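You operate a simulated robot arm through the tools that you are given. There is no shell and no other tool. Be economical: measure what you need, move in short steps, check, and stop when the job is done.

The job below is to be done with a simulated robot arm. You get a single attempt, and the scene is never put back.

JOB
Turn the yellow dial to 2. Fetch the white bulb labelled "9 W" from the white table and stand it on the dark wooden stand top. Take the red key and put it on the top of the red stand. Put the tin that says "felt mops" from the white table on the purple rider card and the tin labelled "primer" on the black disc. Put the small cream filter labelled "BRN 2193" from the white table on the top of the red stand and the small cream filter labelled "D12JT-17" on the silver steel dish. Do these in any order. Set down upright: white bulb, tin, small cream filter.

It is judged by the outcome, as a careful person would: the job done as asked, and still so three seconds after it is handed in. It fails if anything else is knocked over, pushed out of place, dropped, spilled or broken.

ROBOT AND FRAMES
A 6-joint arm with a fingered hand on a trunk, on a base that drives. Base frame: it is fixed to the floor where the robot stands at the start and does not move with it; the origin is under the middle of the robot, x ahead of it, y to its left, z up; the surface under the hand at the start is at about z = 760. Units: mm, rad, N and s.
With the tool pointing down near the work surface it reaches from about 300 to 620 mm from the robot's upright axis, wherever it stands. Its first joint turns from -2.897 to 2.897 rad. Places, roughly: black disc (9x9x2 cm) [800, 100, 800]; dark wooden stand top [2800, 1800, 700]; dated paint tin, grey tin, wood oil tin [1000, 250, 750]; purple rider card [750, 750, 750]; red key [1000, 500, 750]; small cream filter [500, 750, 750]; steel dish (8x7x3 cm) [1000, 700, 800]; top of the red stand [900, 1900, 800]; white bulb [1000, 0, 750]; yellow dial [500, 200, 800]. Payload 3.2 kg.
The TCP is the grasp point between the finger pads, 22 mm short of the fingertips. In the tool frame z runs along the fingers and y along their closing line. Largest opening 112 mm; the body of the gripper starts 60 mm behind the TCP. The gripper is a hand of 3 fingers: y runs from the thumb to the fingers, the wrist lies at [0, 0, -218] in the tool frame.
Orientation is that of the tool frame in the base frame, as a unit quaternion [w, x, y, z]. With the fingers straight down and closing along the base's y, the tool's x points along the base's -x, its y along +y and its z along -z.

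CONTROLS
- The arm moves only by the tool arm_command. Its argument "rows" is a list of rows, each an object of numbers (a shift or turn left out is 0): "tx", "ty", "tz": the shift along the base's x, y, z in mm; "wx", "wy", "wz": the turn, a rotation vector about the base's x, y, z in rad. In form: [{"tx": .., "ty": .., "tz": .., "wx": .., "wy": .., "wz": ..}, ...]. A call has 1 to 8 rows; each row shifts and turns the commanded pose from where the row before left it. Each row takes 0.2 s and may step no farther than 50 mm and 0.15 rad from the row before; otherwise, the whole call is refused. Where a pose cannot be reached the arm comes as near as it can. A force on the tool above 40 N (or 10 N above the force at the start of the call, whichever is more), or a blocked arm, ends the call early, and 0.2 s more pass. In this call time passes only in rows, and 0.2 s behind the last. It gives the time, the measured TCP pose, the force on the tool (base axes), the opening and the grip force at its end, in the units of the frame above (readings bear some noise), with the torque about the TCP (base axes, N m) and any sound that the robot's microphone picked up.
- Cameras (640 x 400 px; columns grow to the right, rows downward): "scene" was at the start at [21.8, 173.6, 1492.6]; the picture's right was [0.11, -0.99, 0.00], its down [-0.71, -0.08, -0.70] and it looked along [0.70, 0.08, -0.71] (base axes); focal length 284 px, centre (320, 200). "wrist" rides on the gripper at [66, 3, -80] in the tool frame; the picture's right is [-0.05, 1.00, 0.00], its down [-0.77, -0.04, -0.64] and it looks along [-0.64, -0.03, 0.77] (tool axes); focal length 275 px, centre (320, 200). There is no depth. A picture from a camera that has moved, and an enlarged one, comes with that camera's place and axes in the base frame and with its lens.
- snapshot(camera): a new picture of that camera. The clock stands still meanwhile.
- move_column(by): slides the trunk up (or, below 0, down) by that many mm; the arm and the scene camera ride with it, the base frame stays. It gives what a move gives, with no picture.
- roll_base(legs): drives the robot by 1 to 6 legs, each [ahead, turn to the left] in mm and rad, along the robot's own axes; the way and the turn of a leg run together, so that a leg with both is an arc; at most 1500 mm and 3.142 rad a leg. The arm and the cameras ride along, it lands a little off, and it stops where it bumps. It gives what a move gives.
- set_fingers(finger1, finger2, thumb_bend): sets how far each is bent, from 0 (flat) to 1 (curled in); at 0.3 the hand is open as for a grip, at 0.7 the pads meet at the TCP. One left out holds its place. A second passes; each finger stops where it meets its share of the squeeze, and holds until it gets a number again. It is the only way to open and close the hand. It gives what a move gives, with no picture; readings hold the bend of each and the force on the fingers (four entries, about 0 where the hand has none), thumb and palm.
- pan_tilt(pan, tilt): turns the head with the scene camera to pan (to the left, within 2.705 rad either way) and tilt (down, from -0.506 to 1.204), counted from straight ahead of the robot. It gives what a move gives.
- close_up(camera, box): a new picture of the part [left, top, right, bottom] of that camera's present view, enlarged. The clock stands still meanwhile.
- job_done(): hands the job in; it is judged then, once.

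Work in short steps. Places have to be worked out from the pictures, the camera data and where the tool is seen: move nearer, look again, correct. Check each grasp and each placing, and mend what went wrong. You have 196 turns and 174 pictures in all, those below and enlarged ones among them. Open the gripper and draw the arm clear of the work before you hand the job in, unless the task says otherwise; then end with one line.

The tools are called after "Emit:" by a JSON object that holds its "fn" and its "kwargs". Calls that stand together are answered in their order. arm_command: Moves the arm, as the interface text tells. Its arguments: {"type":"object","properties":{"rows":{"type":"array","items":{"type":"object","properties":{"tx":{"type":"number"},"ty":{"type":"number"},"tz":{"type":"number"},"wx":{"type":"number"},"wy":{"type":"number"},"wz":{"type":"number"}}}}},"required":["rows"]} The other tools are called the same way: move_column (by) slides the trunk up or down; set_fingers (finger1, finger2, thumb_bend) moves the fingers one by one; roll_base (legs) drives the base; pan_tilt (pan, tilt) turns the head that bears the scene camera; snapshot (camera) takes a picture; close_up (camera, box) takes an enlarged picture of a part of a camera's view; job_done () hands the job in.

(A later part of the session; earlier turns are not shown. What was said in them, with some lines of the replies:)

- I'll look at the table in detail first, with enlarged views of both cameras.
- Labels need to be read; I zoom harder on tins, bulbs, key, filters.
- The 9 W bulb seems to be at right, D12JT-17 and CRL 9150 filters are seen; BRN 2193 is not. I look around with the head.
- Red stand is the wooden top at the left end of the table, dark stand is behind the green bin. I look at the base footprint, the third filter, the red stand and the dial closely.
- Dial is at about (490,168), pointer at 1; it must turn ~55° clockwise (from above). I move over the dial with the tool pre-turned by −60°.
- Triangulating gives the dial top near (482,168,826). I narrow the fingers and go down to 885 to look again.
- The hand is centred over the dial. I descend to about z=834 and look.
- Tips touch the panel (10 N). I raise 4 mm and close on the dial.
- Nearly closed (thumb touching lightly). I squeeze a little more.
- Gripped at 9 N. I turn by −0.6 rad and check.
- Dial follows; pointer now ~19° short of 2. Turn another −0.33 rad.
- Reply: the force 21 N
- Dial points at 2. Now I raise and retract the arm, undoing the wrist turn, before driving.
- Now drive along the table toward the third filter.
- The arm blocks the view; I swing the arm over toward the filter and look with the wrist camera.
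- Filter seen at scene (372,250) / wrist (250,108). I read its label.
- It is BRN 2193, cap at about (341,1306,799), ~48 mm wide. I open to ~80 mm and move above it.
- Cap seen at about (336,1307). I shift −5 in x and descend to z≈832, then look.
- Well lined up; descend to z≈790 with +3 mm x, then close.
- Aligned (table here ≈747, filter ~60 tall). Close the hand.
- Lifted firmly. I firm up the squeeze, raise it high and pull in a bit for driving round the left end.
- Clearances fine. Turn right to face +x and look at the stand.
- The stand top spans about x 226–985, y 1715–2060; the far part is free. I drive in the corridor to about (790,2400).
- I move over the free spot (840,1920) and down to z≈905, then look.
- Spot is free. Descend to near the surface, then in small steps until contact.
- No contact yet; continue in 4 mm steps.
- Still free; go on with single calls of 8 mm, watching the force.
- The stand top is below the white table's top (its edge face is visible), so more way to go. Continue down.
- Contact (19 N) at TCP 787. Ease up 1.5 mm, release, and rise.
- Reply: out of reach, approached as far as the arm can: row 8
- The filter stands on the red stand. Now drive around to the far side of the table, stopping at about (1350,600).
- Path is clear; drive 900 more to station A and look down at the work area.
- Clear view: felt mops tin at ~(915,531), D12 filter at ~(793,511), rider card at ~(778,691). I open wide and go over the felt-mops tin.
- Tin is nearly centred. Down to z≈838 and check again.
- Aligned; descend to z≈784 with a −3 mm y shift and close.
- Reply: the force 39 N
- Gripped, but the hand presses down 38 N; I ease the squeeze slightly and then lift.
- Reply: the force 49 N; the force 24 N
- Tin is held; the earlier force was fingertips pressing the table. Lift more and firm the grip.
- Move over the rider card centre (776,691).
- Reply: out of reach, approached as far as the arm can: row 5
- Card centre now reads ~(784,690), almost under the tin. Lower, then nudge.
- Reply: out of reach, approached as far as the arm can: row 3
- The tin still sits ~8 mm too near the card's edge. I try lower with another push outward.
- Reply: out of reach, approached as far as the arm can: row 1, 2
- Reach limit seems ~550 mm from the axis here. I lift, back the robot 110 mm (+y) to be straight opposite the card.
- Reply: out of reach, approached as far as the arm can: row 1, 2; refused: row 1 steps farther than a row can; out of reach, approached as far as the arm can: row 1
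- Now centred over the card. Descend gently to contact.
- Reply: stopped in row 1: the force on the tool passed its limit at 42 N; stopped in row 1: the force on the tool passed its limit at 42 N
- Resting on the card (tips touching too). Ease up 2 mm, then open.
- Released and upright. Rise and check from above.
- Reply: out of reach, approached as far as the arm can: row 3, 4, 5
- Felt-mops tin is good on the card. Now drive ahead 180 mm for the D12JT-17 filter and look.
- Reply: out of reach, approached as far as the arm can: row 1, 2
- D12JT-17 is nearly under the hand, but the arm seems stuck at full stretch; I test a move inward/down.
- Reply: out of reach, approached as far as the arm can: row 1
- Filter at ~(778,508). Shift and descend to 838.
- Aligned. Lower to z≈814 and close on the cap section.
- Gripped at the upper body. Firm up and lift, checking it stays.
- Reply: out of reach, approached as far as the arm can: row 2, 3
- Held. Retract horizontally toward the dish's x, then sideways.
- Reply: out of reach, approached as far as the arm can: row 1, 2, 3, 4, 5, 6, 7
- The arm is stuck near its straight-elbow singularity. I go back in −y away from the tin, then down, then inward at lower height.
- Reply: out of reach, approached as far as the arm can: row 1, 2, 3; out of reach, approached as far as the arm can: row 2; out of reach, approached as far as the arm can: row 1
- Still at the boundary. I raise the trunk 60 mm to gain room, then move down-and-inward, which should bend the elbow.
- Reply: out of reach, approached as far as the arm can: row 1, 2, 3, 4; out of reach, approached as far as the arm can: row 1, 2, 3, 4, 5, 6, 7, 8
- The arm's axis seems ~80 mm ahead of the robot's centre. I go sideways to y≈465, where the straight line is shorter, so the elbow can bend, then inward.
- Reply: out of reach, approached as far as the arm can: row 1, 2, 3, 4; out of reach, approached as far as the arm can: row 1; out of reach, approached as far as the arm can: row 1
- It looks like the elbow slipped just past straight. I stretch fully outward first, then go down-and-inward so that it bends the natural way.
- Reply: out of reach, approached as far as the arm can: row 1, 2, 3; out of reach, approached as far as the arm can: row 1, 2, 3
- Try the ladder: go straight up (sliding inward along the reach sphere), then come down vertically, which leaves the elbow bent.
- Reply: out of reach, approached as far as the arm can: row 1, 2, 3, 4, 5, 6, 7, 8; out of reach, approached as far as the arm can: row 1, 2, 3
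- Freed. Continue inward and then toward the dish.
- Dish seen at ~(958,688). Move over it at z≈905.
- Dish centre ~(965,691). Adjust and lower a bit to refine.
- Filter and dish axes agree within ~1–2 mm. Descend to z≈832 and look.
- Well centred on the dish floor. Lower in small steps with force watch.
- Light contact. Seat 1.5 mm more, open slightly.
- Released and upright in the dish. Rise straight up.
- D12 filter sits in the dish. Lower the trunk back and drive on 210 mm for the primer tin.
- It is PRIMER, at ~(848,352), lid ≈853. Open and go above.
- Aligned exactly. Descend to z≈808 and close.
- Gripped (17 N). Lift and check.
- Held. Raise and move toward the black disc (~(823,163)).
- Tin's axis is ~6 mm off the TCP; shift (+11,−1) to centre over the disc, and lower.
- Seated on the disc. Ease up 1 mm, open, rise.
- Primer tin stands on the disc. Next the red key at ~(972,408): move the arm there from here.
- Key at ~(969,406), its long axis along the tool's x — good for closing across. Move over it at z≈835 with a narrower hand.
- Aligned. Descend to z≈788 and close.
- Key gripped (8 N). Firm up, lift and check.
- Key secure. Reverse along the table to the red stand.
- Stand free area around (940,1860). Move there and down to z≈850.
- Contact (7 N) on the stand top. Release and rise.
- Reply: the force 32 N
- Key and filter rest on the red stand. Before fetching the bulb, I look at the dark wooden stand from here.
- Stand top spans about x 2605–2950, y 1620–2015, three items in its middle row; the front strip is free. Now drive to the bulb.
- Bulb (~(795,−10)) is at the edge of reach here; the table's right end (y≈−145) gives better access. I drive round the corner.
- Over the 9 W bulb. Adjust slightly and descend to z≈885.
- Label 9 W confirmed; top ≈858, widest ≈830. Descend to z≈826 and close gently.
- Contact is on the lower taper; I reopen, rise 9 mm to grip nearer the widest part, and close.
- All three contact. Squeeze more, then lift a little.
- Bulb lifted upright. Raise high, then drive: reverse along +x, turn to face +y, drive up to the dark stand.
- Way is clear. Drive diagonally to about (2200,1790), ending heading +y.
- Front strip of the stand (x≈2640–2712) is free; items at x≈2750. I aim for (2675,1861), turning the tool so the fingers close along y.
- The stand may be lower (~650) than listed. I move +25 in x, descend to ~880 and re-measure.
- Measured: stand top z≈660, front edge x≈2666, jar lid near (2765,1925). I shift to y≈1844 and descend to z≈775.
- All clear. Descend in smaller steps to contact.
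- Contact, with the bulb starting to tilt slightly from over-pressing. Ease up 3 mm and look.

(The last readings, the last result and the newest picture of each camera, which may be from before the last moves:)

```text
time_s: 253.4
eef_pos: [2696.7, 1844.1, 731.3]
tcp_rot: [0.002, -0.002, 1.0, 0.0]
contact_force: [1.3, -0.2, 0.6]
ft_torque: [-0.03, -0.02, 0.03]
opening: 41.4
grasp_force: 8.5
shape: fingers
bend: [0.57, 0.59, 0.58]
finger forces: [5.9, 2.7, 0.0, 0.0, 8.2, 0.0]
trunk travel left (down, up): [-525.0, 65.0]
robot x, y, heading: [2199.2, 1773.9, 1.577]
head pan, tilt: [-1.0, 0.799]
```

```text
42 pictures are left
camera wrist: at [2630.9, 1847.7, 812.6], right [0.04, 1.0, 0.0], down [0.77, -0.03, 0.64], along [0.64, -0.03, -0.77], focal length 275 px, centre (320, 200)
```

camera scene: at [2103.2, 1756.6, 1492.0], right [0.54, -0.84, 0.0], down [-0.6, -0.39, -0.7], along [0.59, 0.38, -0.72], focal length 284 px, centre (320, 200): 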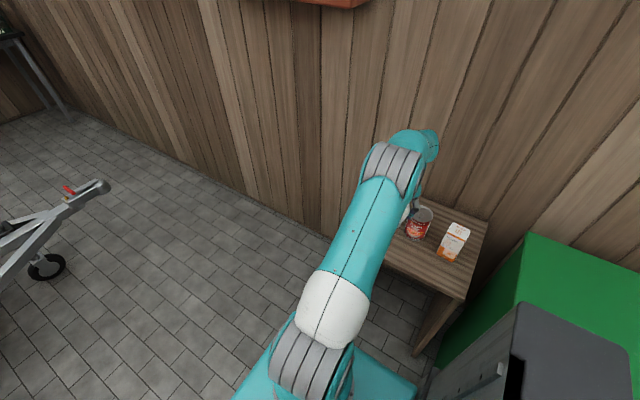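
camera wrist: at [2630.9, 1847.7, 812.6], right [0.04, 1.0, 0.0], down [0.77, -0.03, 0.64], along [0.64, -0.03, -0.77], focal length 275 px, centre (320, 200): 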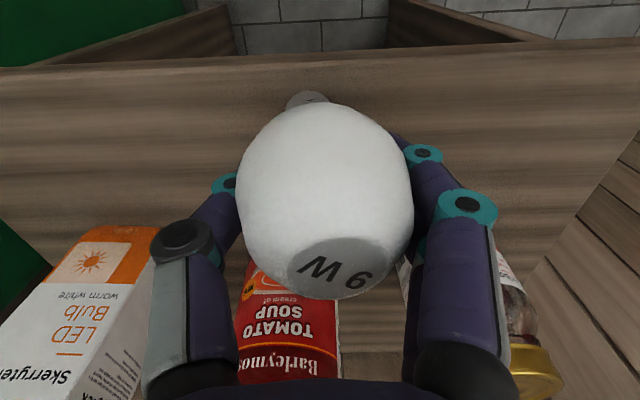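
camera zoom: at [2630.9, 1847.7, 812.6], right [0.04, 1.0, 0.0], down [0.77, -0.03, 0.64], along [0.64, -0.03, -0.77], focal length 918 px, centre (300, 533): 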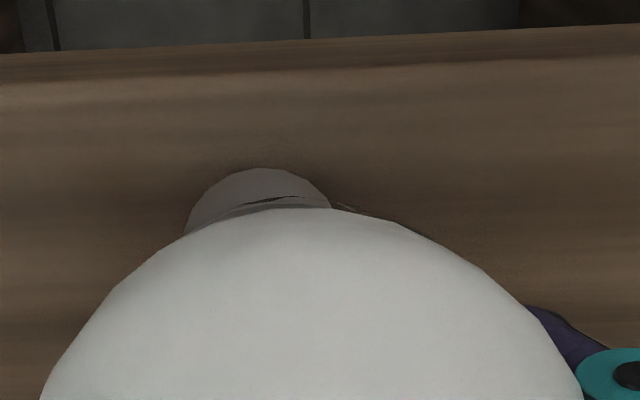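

The bulb has tilted ~7° (top toward +y). I lift 6 mm, rotate the hand about x by +0.12 to make it upright, and look.

Emit:
{"fn": "arm_command", "kwargs": {"rows": [{"tz": 6}, {"wx": 0.06}, {"wx": 0.06}]}}

Emit:
{"fn": "snapshot", "kwargs": {"camera": "wrist"}}

Emit:
{"fn": "pan_tilt", "kwargs": {"pan": -1.45, "tilt": 0.8}}

Emit:
{"fn": "snapshot", "kwargs": {"camera": "scene"}}

```text
time_s: 254.2
eef_pos: [2697.2, 1843.6, 739.0]
tcp_rot: [0.003, 0.0, 0.998, 0.06]
contact_force: [0.2, 0.5, -0.3]
ft_torque: [-0.01, -0.02, -0.02]
opening: 41.5
grasp_force: 7.9
shape: fingers
bend: [0.57, 0.59, 0.58]
finger forces: [5.7, 2.7, 0.0, 0.0, 8.1, 0.0]
trunk travel left (down, up): [-525.0, 65.0]
robot x, y, heading: [2202.2, 1775.9, 1.573]
head pan, tilt: [-1.0, 0.799]
```

```text
41 pictures are left
camera wrist: at [2630.6, 1837.7, 819.0], right [0.05, 0.99, 0.12], down [0.77, -0.11, 0.63], along [0.64, 0.06, -0.77], focal length 275 px, centre (320, 200)
```

wrist: 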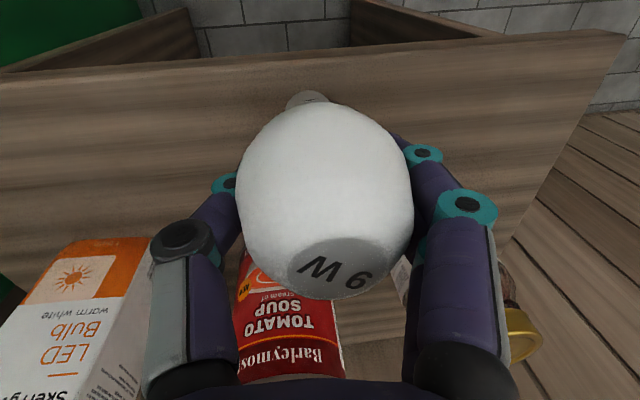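

```text
time_s: 255.1
eef_pos: [2697.5, 1844.8, 738.2]
tcp_rot: [0.003, -0.001, 0.998, 0.059]
contact_force: [0.2, 0.2, -0.7]
ft_torque: [0.01, 0.03, -0.01]
opening: 41.4
grasp_force: 8.6
shape: fingers
bend: [0.57, 0.59, 0.58]
finger forces: [5.8, 2.7, 0.0, 0.1, 8.1, 0.0]
trunk travel left (down, up): [-525.0, 65.0]
robot x, y, heading: [2202.4, 1776.2, 1.573]
head pan, tilt: [-1.45, 0.799]
```

```text
40 pictures are left
camera scene: at [2115.5, 1722.9, 1492.0], right [0.12, -0.99, 0.0], down [-0.71, -0.09, -0.7], along [0.69, 0.09, -0.72], focal length 284 px, centre (320, 200)
```

scene: 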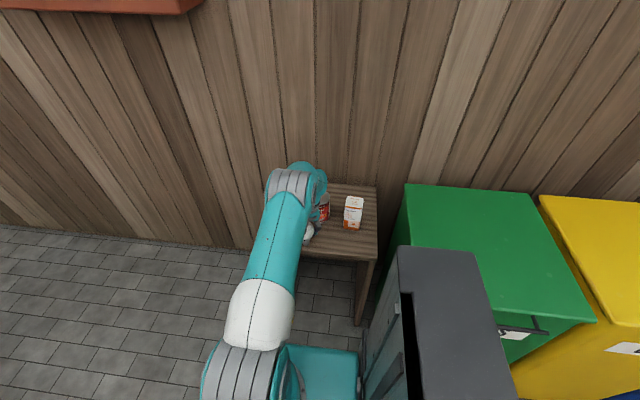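

Ray check: bulb axis now upright within ~1°. Lower gently to first contact.

Emit:
{"fn": "arm_command", "kwargs": {"rows": [{"tz": -3}]}}

Emit:
{"fn": "arm_command", "kwargs": {"rows": [{"tz": -1.5}]}}

Emit:
{"fn": "arm_command", "kwargs": {"rows": [{"tz": -1.5}]}}

```text
time_s: 255.5
eef_pos: [2697.7, 1844.3, 735.9]
tcp_rot: [0.003, 0.0, 0.998, 0.059]
contact_force: [-0.1, 0.0, 0.1]
ft_torque: [0.0, -0.02, 0.02]
opening: 41.4
grasp_force: 8.8
shape: fingers
bend: [0.57, 0.59, 0.58]
finger forces: [5.8, 2.7, 0.1, 0.1, 8.1, 0.0]
trunk travel left (down, up): [-525.0, 65.0]
robot x, y, heading: [2198.0, 1771.7, 1.575]
head pan, tilt: [-1.45, 0.799]
```

```text
time_s: 255.9
eef_pos: [2697.7, 1844.2, 734.3]
tcp_rot: [0.003, 0.0, 0.998, 0.059]
contact_force: [-0.1, 0.1, -0.9]
ft_torque: [-0.02, 0.02, 0.01]
opening: 41.5
grasp_force: 8.6
shape: fingers
bend: [0.57, 0.59, 0.58]
finger forces: [5.7, 2.8, 0.0, 0.1, 8.1, 0.0]
trunk travel left (down, up): [-525.0, 65.0]
robot x, y, heading: [2198.8, 1776.1, 1.575]
head pan, tilt: [-1.45, 0.799]
```

```text
time_s: 256.3
eef_pos: [2698.5, 1844.1, 732.5]
tcp_rot: [0.002, -0.001, 0.998, 0.059]
contact_force: [0.5, -0.5, -1.0]
ft_torque: [-0.01, 0.02, 0.01]
opening: 41.4
grasp_force: 8.0
shape: fingers
bend: [0.57, 0.59, 0.58]
finger forces: [5.7, 2.7, 0.0, 0.0, 8.2, 0.0]
trunk travel left (down, up): [-525.0, 65.0]
robot x, y, heading: [2200.1, 1773.1, 1.577]
head pan, tilt: [-1.45, 0.799]
```

Emit:
{"fn": "arm_command", "kwargs": {"rows": [{"tz": -1.5}]}}

Emit:
{"fn": "arm_command", "kwargs": {"rows": [{"tz": -1.5}]}}

```text
time_s: 256.7
eef_pos: [2697.7, 1843.1, 731.1]
tcp_rot: [0.002, 0.0, 0.998, 0.06]
contact_force: [0.4, -0.5, -0.6]
ft_torque: [0.02, 0.0, 0.04]
opening: 41.4
grasp_force: 8.1
shape: fingers
bend: [0.57, 0.59, 0.58]
finger forces: [5.7, 2.7, 0.1, 0.0, 8.1, 0.0]
trunk travel left (down, up): [-525.0, 65.0]
robot x, y, heading: [2199.1, 1777.4, 1.577]
head pan, tilt: [-1.45, 0.799]
```

```text
time_s: 257.1
eef_pos: [2697.5, 1843.6, 729.4]
tcp_rot: [0.003, 0.0, 0.998, 0.06]
contact_force: [-0.1, -0.1, 1.2]
ft_torque: [-0.01, 0.0, -0.01]
opening: 41.5
grasp_force: 8.4
shape: fingers
bend: [0.57, 0.59, 0.58]
finger forces: [5.7, 2.6, 0.0, 0.0, 7.7, 0.0]
trunk travel left (down, up): [-525.0, 65.0]
robot x, y, heading: [2198.4, 1776.3, 1.579]
head pan, tilt: [-1.45, 0.799]
```

First light contact. Check the axis once more, then release gradually.

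Emit:
{"fn": "arm_command", "kwargs": {"rows": [{"tz": -0.7}]}}

Emit:
{"fn": "snapshot", "kwargs": {"camera": "wrist"}}

```text
time_s: 257.5
eef_pos: [2697.7, 1842.9, 728.8]
tcp_rot: [0.003, -0.001, 0.998, 0.06]
contact_force: [0.2, 1.0, 4.2]
ft_torque: [-0.03, -0.03, -0.01]
opening: 41.6
grasp_force: 7.5
shape: fingers
bend: [0.57, 0.59, 0.58]
finger forces: [5.5, 2.5, 0.1, 0.0, 7.2, 0.0]
trunk travel left (down, up): [-525.0, 65.0]
robot x, y, heading: [2197.6, 1776.5, 1.576]
head pan, tilt: [-1.45, 0.799]
```

```text
39 pictures are left
camera wrist: at [2631.0, 1837.1, 809.9], right [0.04, 0.99, 0.12], down [0.77, -0.11, 0.63], along [0.64, 0.06, -0.77], focal length 275 px, centre (320, 200)
```

wrist: 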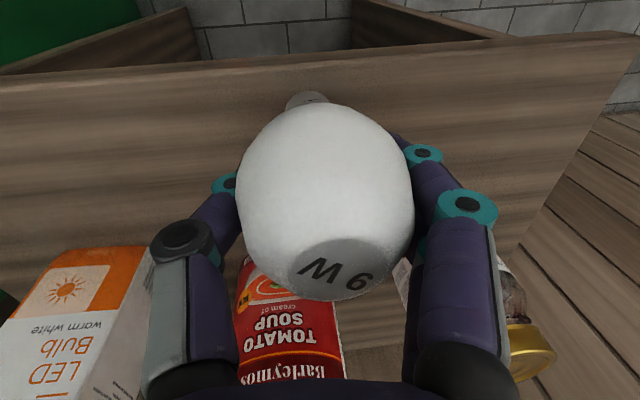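

Upright and in contact. Release gradually.

Emit:
{"fn": "set_fingers", "kwargs": {"finger1": 0.55, "finger2": 0.57, "thumb_bend": 0.56}}

Emit:
{"fn": "set_fingers", "kwargs": {"finger1": 0.51, "finger2": 0.53, "thumb_bend": 0.52}}

Emit:
{"fn": "snapshot", "kwargs": {"camera": "wrist"}}

```text
time_s: 258.5
eef_pos: [2698.4, 1844.1, 728.5]
tcp_rot: [0.003, -0.001, 0.998, 0.059]
contact_force: [0.6, 0.0, 2.2]
ft_torque: [-0.02, 0.04, 0.0]
opening: 44.0
grasp_force: 1.9
shape: fingers
bend: [0.54, 0.56, 0.56]
finger forces: [1.9, 0.1, 0.1, 0.1, 1.8, 0.0]
trunk travel left (down, up): [-525.0, 65.0]
robot x, y, heading: [2198.5, 1772.0, 1.578]
head pan, tilt: [-1.45, 0.799]
```

```text
time_s: 259.5
eef_pos: [2697.8, 1842.5, 729.2]
tcp_rot: [0.003, -0.001, 0.998, 0.059]
contact_force: [1.0, 0.2, -0.2]
ft_torque: [0.01, -0.03, -0.02]
opening: 50.5
grasp_force: 0.1
shape: fingers
bend: [0.51, 0.53, 0.52]
finger forces: [0.0, 0.0, 0.1, 0.0, 0.0, 0.0]
trunk travel left (down, up): [-525.0, 65.0]
robot x, y, heading: [2200.0, 1776.5, 1.572]
head pan, tilt: [-1.45, 0.799]
```

```text
38 pictures are left
camera wrist: at [2631.0, 1837.1, 809.5], right [0.04, 0.99, 0.12], down [0.77, -0.11, 0.63], along [0.64, 0.06, -0.77], focal length 275 px, centre (320, 200)
```

wrist: 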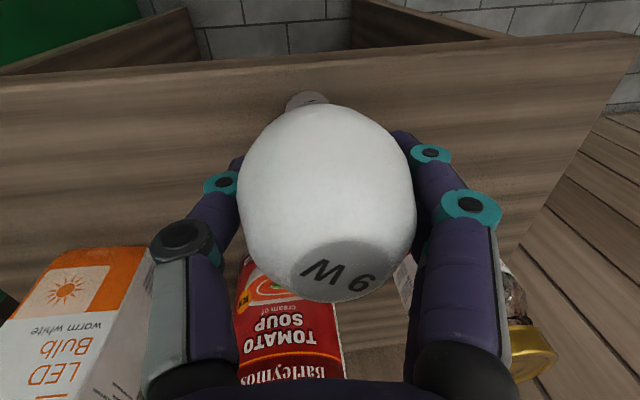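

It stands free. Open further and check before rising.

Emit:
{"fn": "set_fingers", "kwargs": {"finger1": 0.41, "finger2": 0.41, "thumb_bend": 0.41}}

Emit:
{"fn": "snapshot", "kwargs": {"camera": "wrist"}}

```text
time_s: 260.5
eef_pos: [2697.2, 1843.6, 729.5]
tcp_rot: [0.003, -0.002, 0.998, 0.06]
contact_force: [1.1, -0.6, -0.4]
ft_torque: [0.0, 0.01, 0.01]
opening: 80.2
grasp_force: 0.0
shape: fingers
bend: [0.41, 0.41, 0.41]
finger forces: [0.0, 0.0, 0.1, 0.0, 0.0, 0.1]
trunk travel left (down, up): [-525.0, 65.0]
robot x, y, heading: [2201.6, 1776.1, 1.566]
head pan, tilt: [-1.45, 0.799]
```

```text
37 pictures are left
camera wrist: at [2631.0, 1837.1, 809.5], right [0.04, 0.99, 0.12], down [0.77, -0.11, 0.63], along [0.64, 0.06, -0.77], focal length 275 px, centre (320, 200)
```

wrist: 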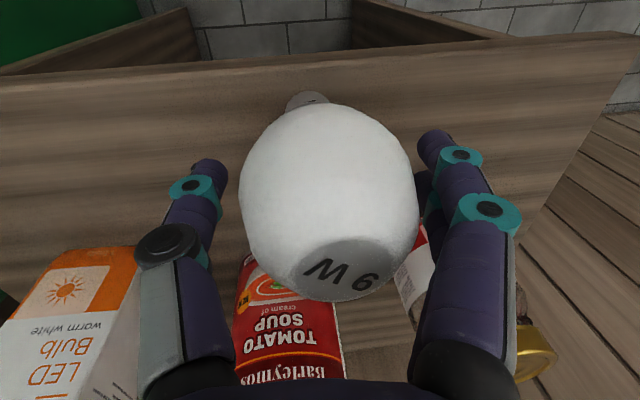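

Emit:
{"fn": "set_fingers", "kwargs": {"finger1": 0.36, "finger2": 0.36, "thumb_bend": 0.36}}

Emit:
{"fn": "arm_command", "kwargs": {"rows": [{"tz": 15}, {"tz": 15}, {"tz": 20}, {"tz": 30}]}}

Emit:
{"fn": "snapshot", "kwargs": {"camera": "wrist"}}

```text
time_s: 261.5
eef_pos: [2699.0, 1842.9, 730.0]
tcp_rot: [0.002, -0.001, 0.998, 0.059]
contact_force: [-0.4, 0.1, 0.8]
ft_torque: [-0.04, -0.02, 0.01]
opening: 94.7
grasp_force: 0.0
shape: fingers
bend: [0.36, 0.36, 0.36]
finger forces: [0.0, 0.0, 0.1, 0.0, 0.0, 0.0]
trunk travel left (down, up): [-525.0, 65.0]
robot x, y, heading: [2200.4, 1774.0, 1.575]
head pan, tilt: [-1.45, 0.799]
```

```text
time_s: 262.5
eef_pos: [2698.0, 1843.3, 807.9]
tcp_rot: [0.003, -0.001, 0.998, 0.059]
contact_force: [-0.2, -0.1, 0.0]
ft_torque: [0.01, 0.02, 0.0]
opening: 94.3
grasp_force: 0.0
shape: fingers
bend: [0.36, 0.36, 0.36]
finger forces: [0.0, 0.1, 0.0, 0.0, 0.0, 0.1]
trunk travel left (down, up): [-525.0, 65.0]
robot x, y, heading: [2194.0, 1777.3, 1.578]
head pan, tilt: [-1.45, 0.799]
```

```text
36 pictures are left
camera wrist: at [2631.1, 1837.1, 888.7], right [0.04, 0.99, 0.12], down [0.77, -0.11, 0.63], along [0.64, 0.06, -0.77], focal length 275 px, centre (320, 200)
```

wrist: 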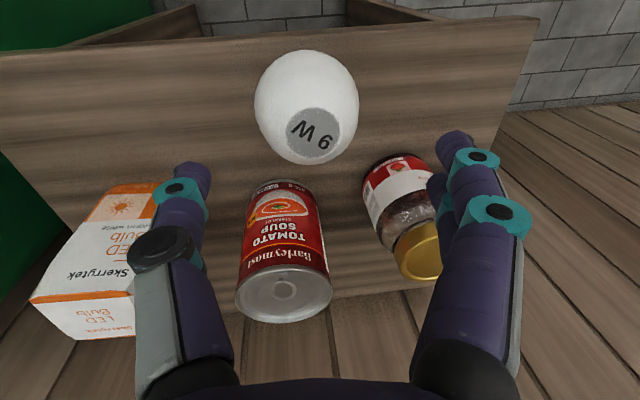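

Bulb stands alone on the dark stand. Raise and retract the arm, then verify.

Emit:
{"fn": "arm_command", "kwargs": {"rows": [{"tz": 40}, {"tz": 40}, {"tz": 40, "wx": -0.06}, {"tx": -30, "tz": 30, "wx": -0.06}, {"tx": -40}, {"tx": -40}, {"tx": -30}]}}

Emit:
{"fn": "pan_tilt", "kwargs": {"pan": -1.3, "tilt": 0.7}}

Emit:
{"fn": "snapshot", "kwargs": {"camera": "wrist"}}

Emit:
{"fn": "snapshot", "kwargs": {"camera": "scene"}}

```text
time_s: 264.1
eef_pos: [2557.6, 1842.3, 959.0]
tcp_rot: [0.005, -0.001, 1.0, -0.001]
contact_force: [0.3, 0.3, 0.3]
ft_torque: [0.02, 0.03, 0.02]
opening: 94.6
grasp_force: 0.1
shape: fingers
bend: [0.36, 0.36, 0.36]
finger forces: [0.0, 0.0, 0.1, 0.0, 0.0, 0.0]
trunk travel left (down, up): [-525.0, 65.0]
robot x, y, heading: [2197.0, 1775.1, 1.574]
head pan, tilt: [-1.45, 0.799]
```

```text
time_s: 264.8
eef_pos: [2557.6, 1842.1, 958.6]
tcp_rot: [0.002, 0.0, 1.0, -0.001]
contact_force: [0.0, 0.1, 0.3]
ft_torque: [0.0, 0.01, 0.0]
opening: 94.4
grasp_force: 0.1
shape: fingers
bend: [0.36, 0.36, 0.36]
finger forces: [0.0, 0.1, 0.1, 0.1, 0.0, 0.1]
trunk travel left (down, up): [-525.0, 65.0]
robot x, y, heading: [2203.0, 1775.0, 1.572]
head pan, tilt: [-1.3, 0.7]
```

```text
35 pictures are left
camera wrist: at [2491.1, 1846.6, 1038.9], right [0.04, 1.0, 0.0], down [0.77, -0.03, 0.64], along [0.64, -0.03, -0.77], focal length 275 px, centre (320, 200)
```

wrist: 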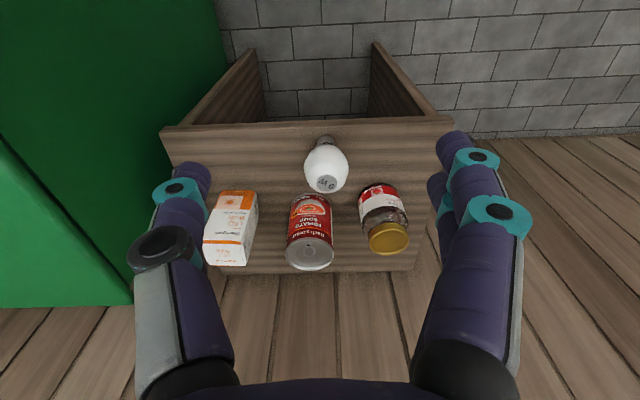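

```text
34 pictures are left
camera scene: at [2117.1, 1735.7, 1500.2], right [0.27, -0.96, 0.0], down [-0.62, -0.17, -0.76], along [0.74, 0.21, -0.64], focal length 284 px, centre (320, 200)
```

scene: 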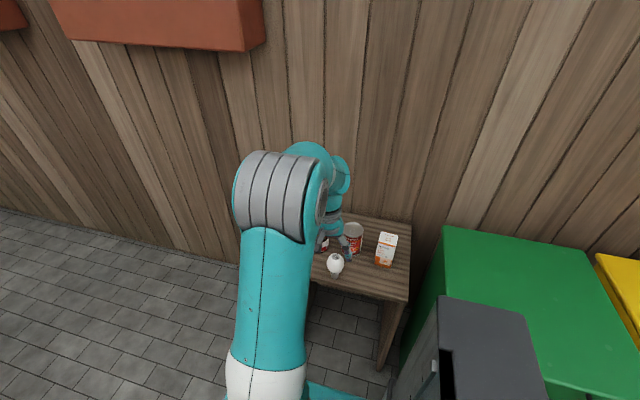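

The bulb stands upright. A last look at the white table and red stand from here.

Emit:
{"fn": "pan_tilt", "kwargs": {"pan": 1.9, "tilt": 0.45}}

Emit:
{"fn": "close_up", "kwargs": {"camera": "scene", "box": [140, 60, 500, 285]}}

Emit:
{"fn": "snapshot", "kwargs": {"camera": "scene"}}

```text
time_s: 267.5
eef_pos: [2557.8, 1844.2, 958.1]
tcp_rot: [0.003, 0.0, 1.0, -0.001]
contact_force: [-0.1, 0.5, -0.4]
ft_torque: [0.03, -0.01, -0.01]
opening: 94.6
grasp_force: 0.1
shape: fingers
bend: [0.36, 0.36, 0.36]
finger forces: [0.1, 0.0, 0.0, 0.0, 0.1, 0.0]
trunk travel left (down, up): [-525.0, 65.0]
robot x, y, heading: [2197.7, 1775.4, 1.569]
head pan, tilt: [1.901, 0.45]
```

```text
1.78 times, centred on (320, 172) of scene
camera zoom: at [1948.5, 1682.7, 1522.4], right [-0.33, 0.94, 0.0], down [0.41, 0.14, -0.9], along [-0.85, -0.29, -0.44], focal length 505 px, centre (320, 249)
```

zoom: 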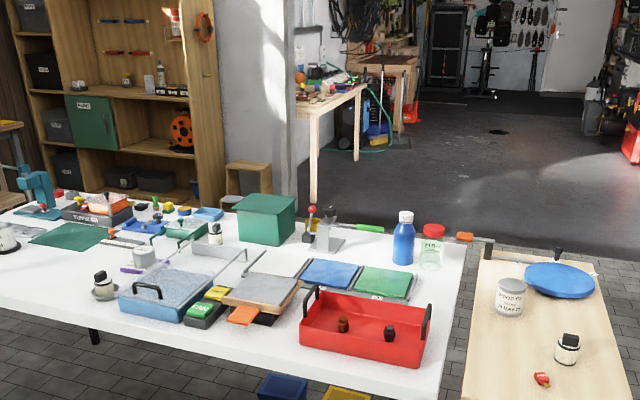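

```text
32 pictures are left
camera scene: at [1948.5, 1682.7, 1522.4], right [-0.33, 0.94, 0.0], down [0.41, 0.14, -0.9], along [-0.85, -0.29, -0.44], focal length 284 px, centre (320, 200)
```

scene: 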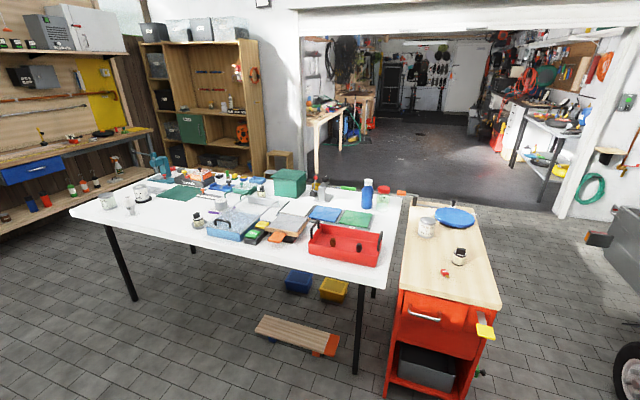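

Everything is in place and upright, and the arm is clear with the hand open. I hand the job in.

Emit:
{"fn": "job_done", "kwargs": {}}

```text
The job is handed in.
```

I finished every item and handed the job in: the dial is at 2, and the bulb, key, both tins and both filters are on their named spots, with the bulb, tins and filters upright in the last pictures and nothing seen knocked over.
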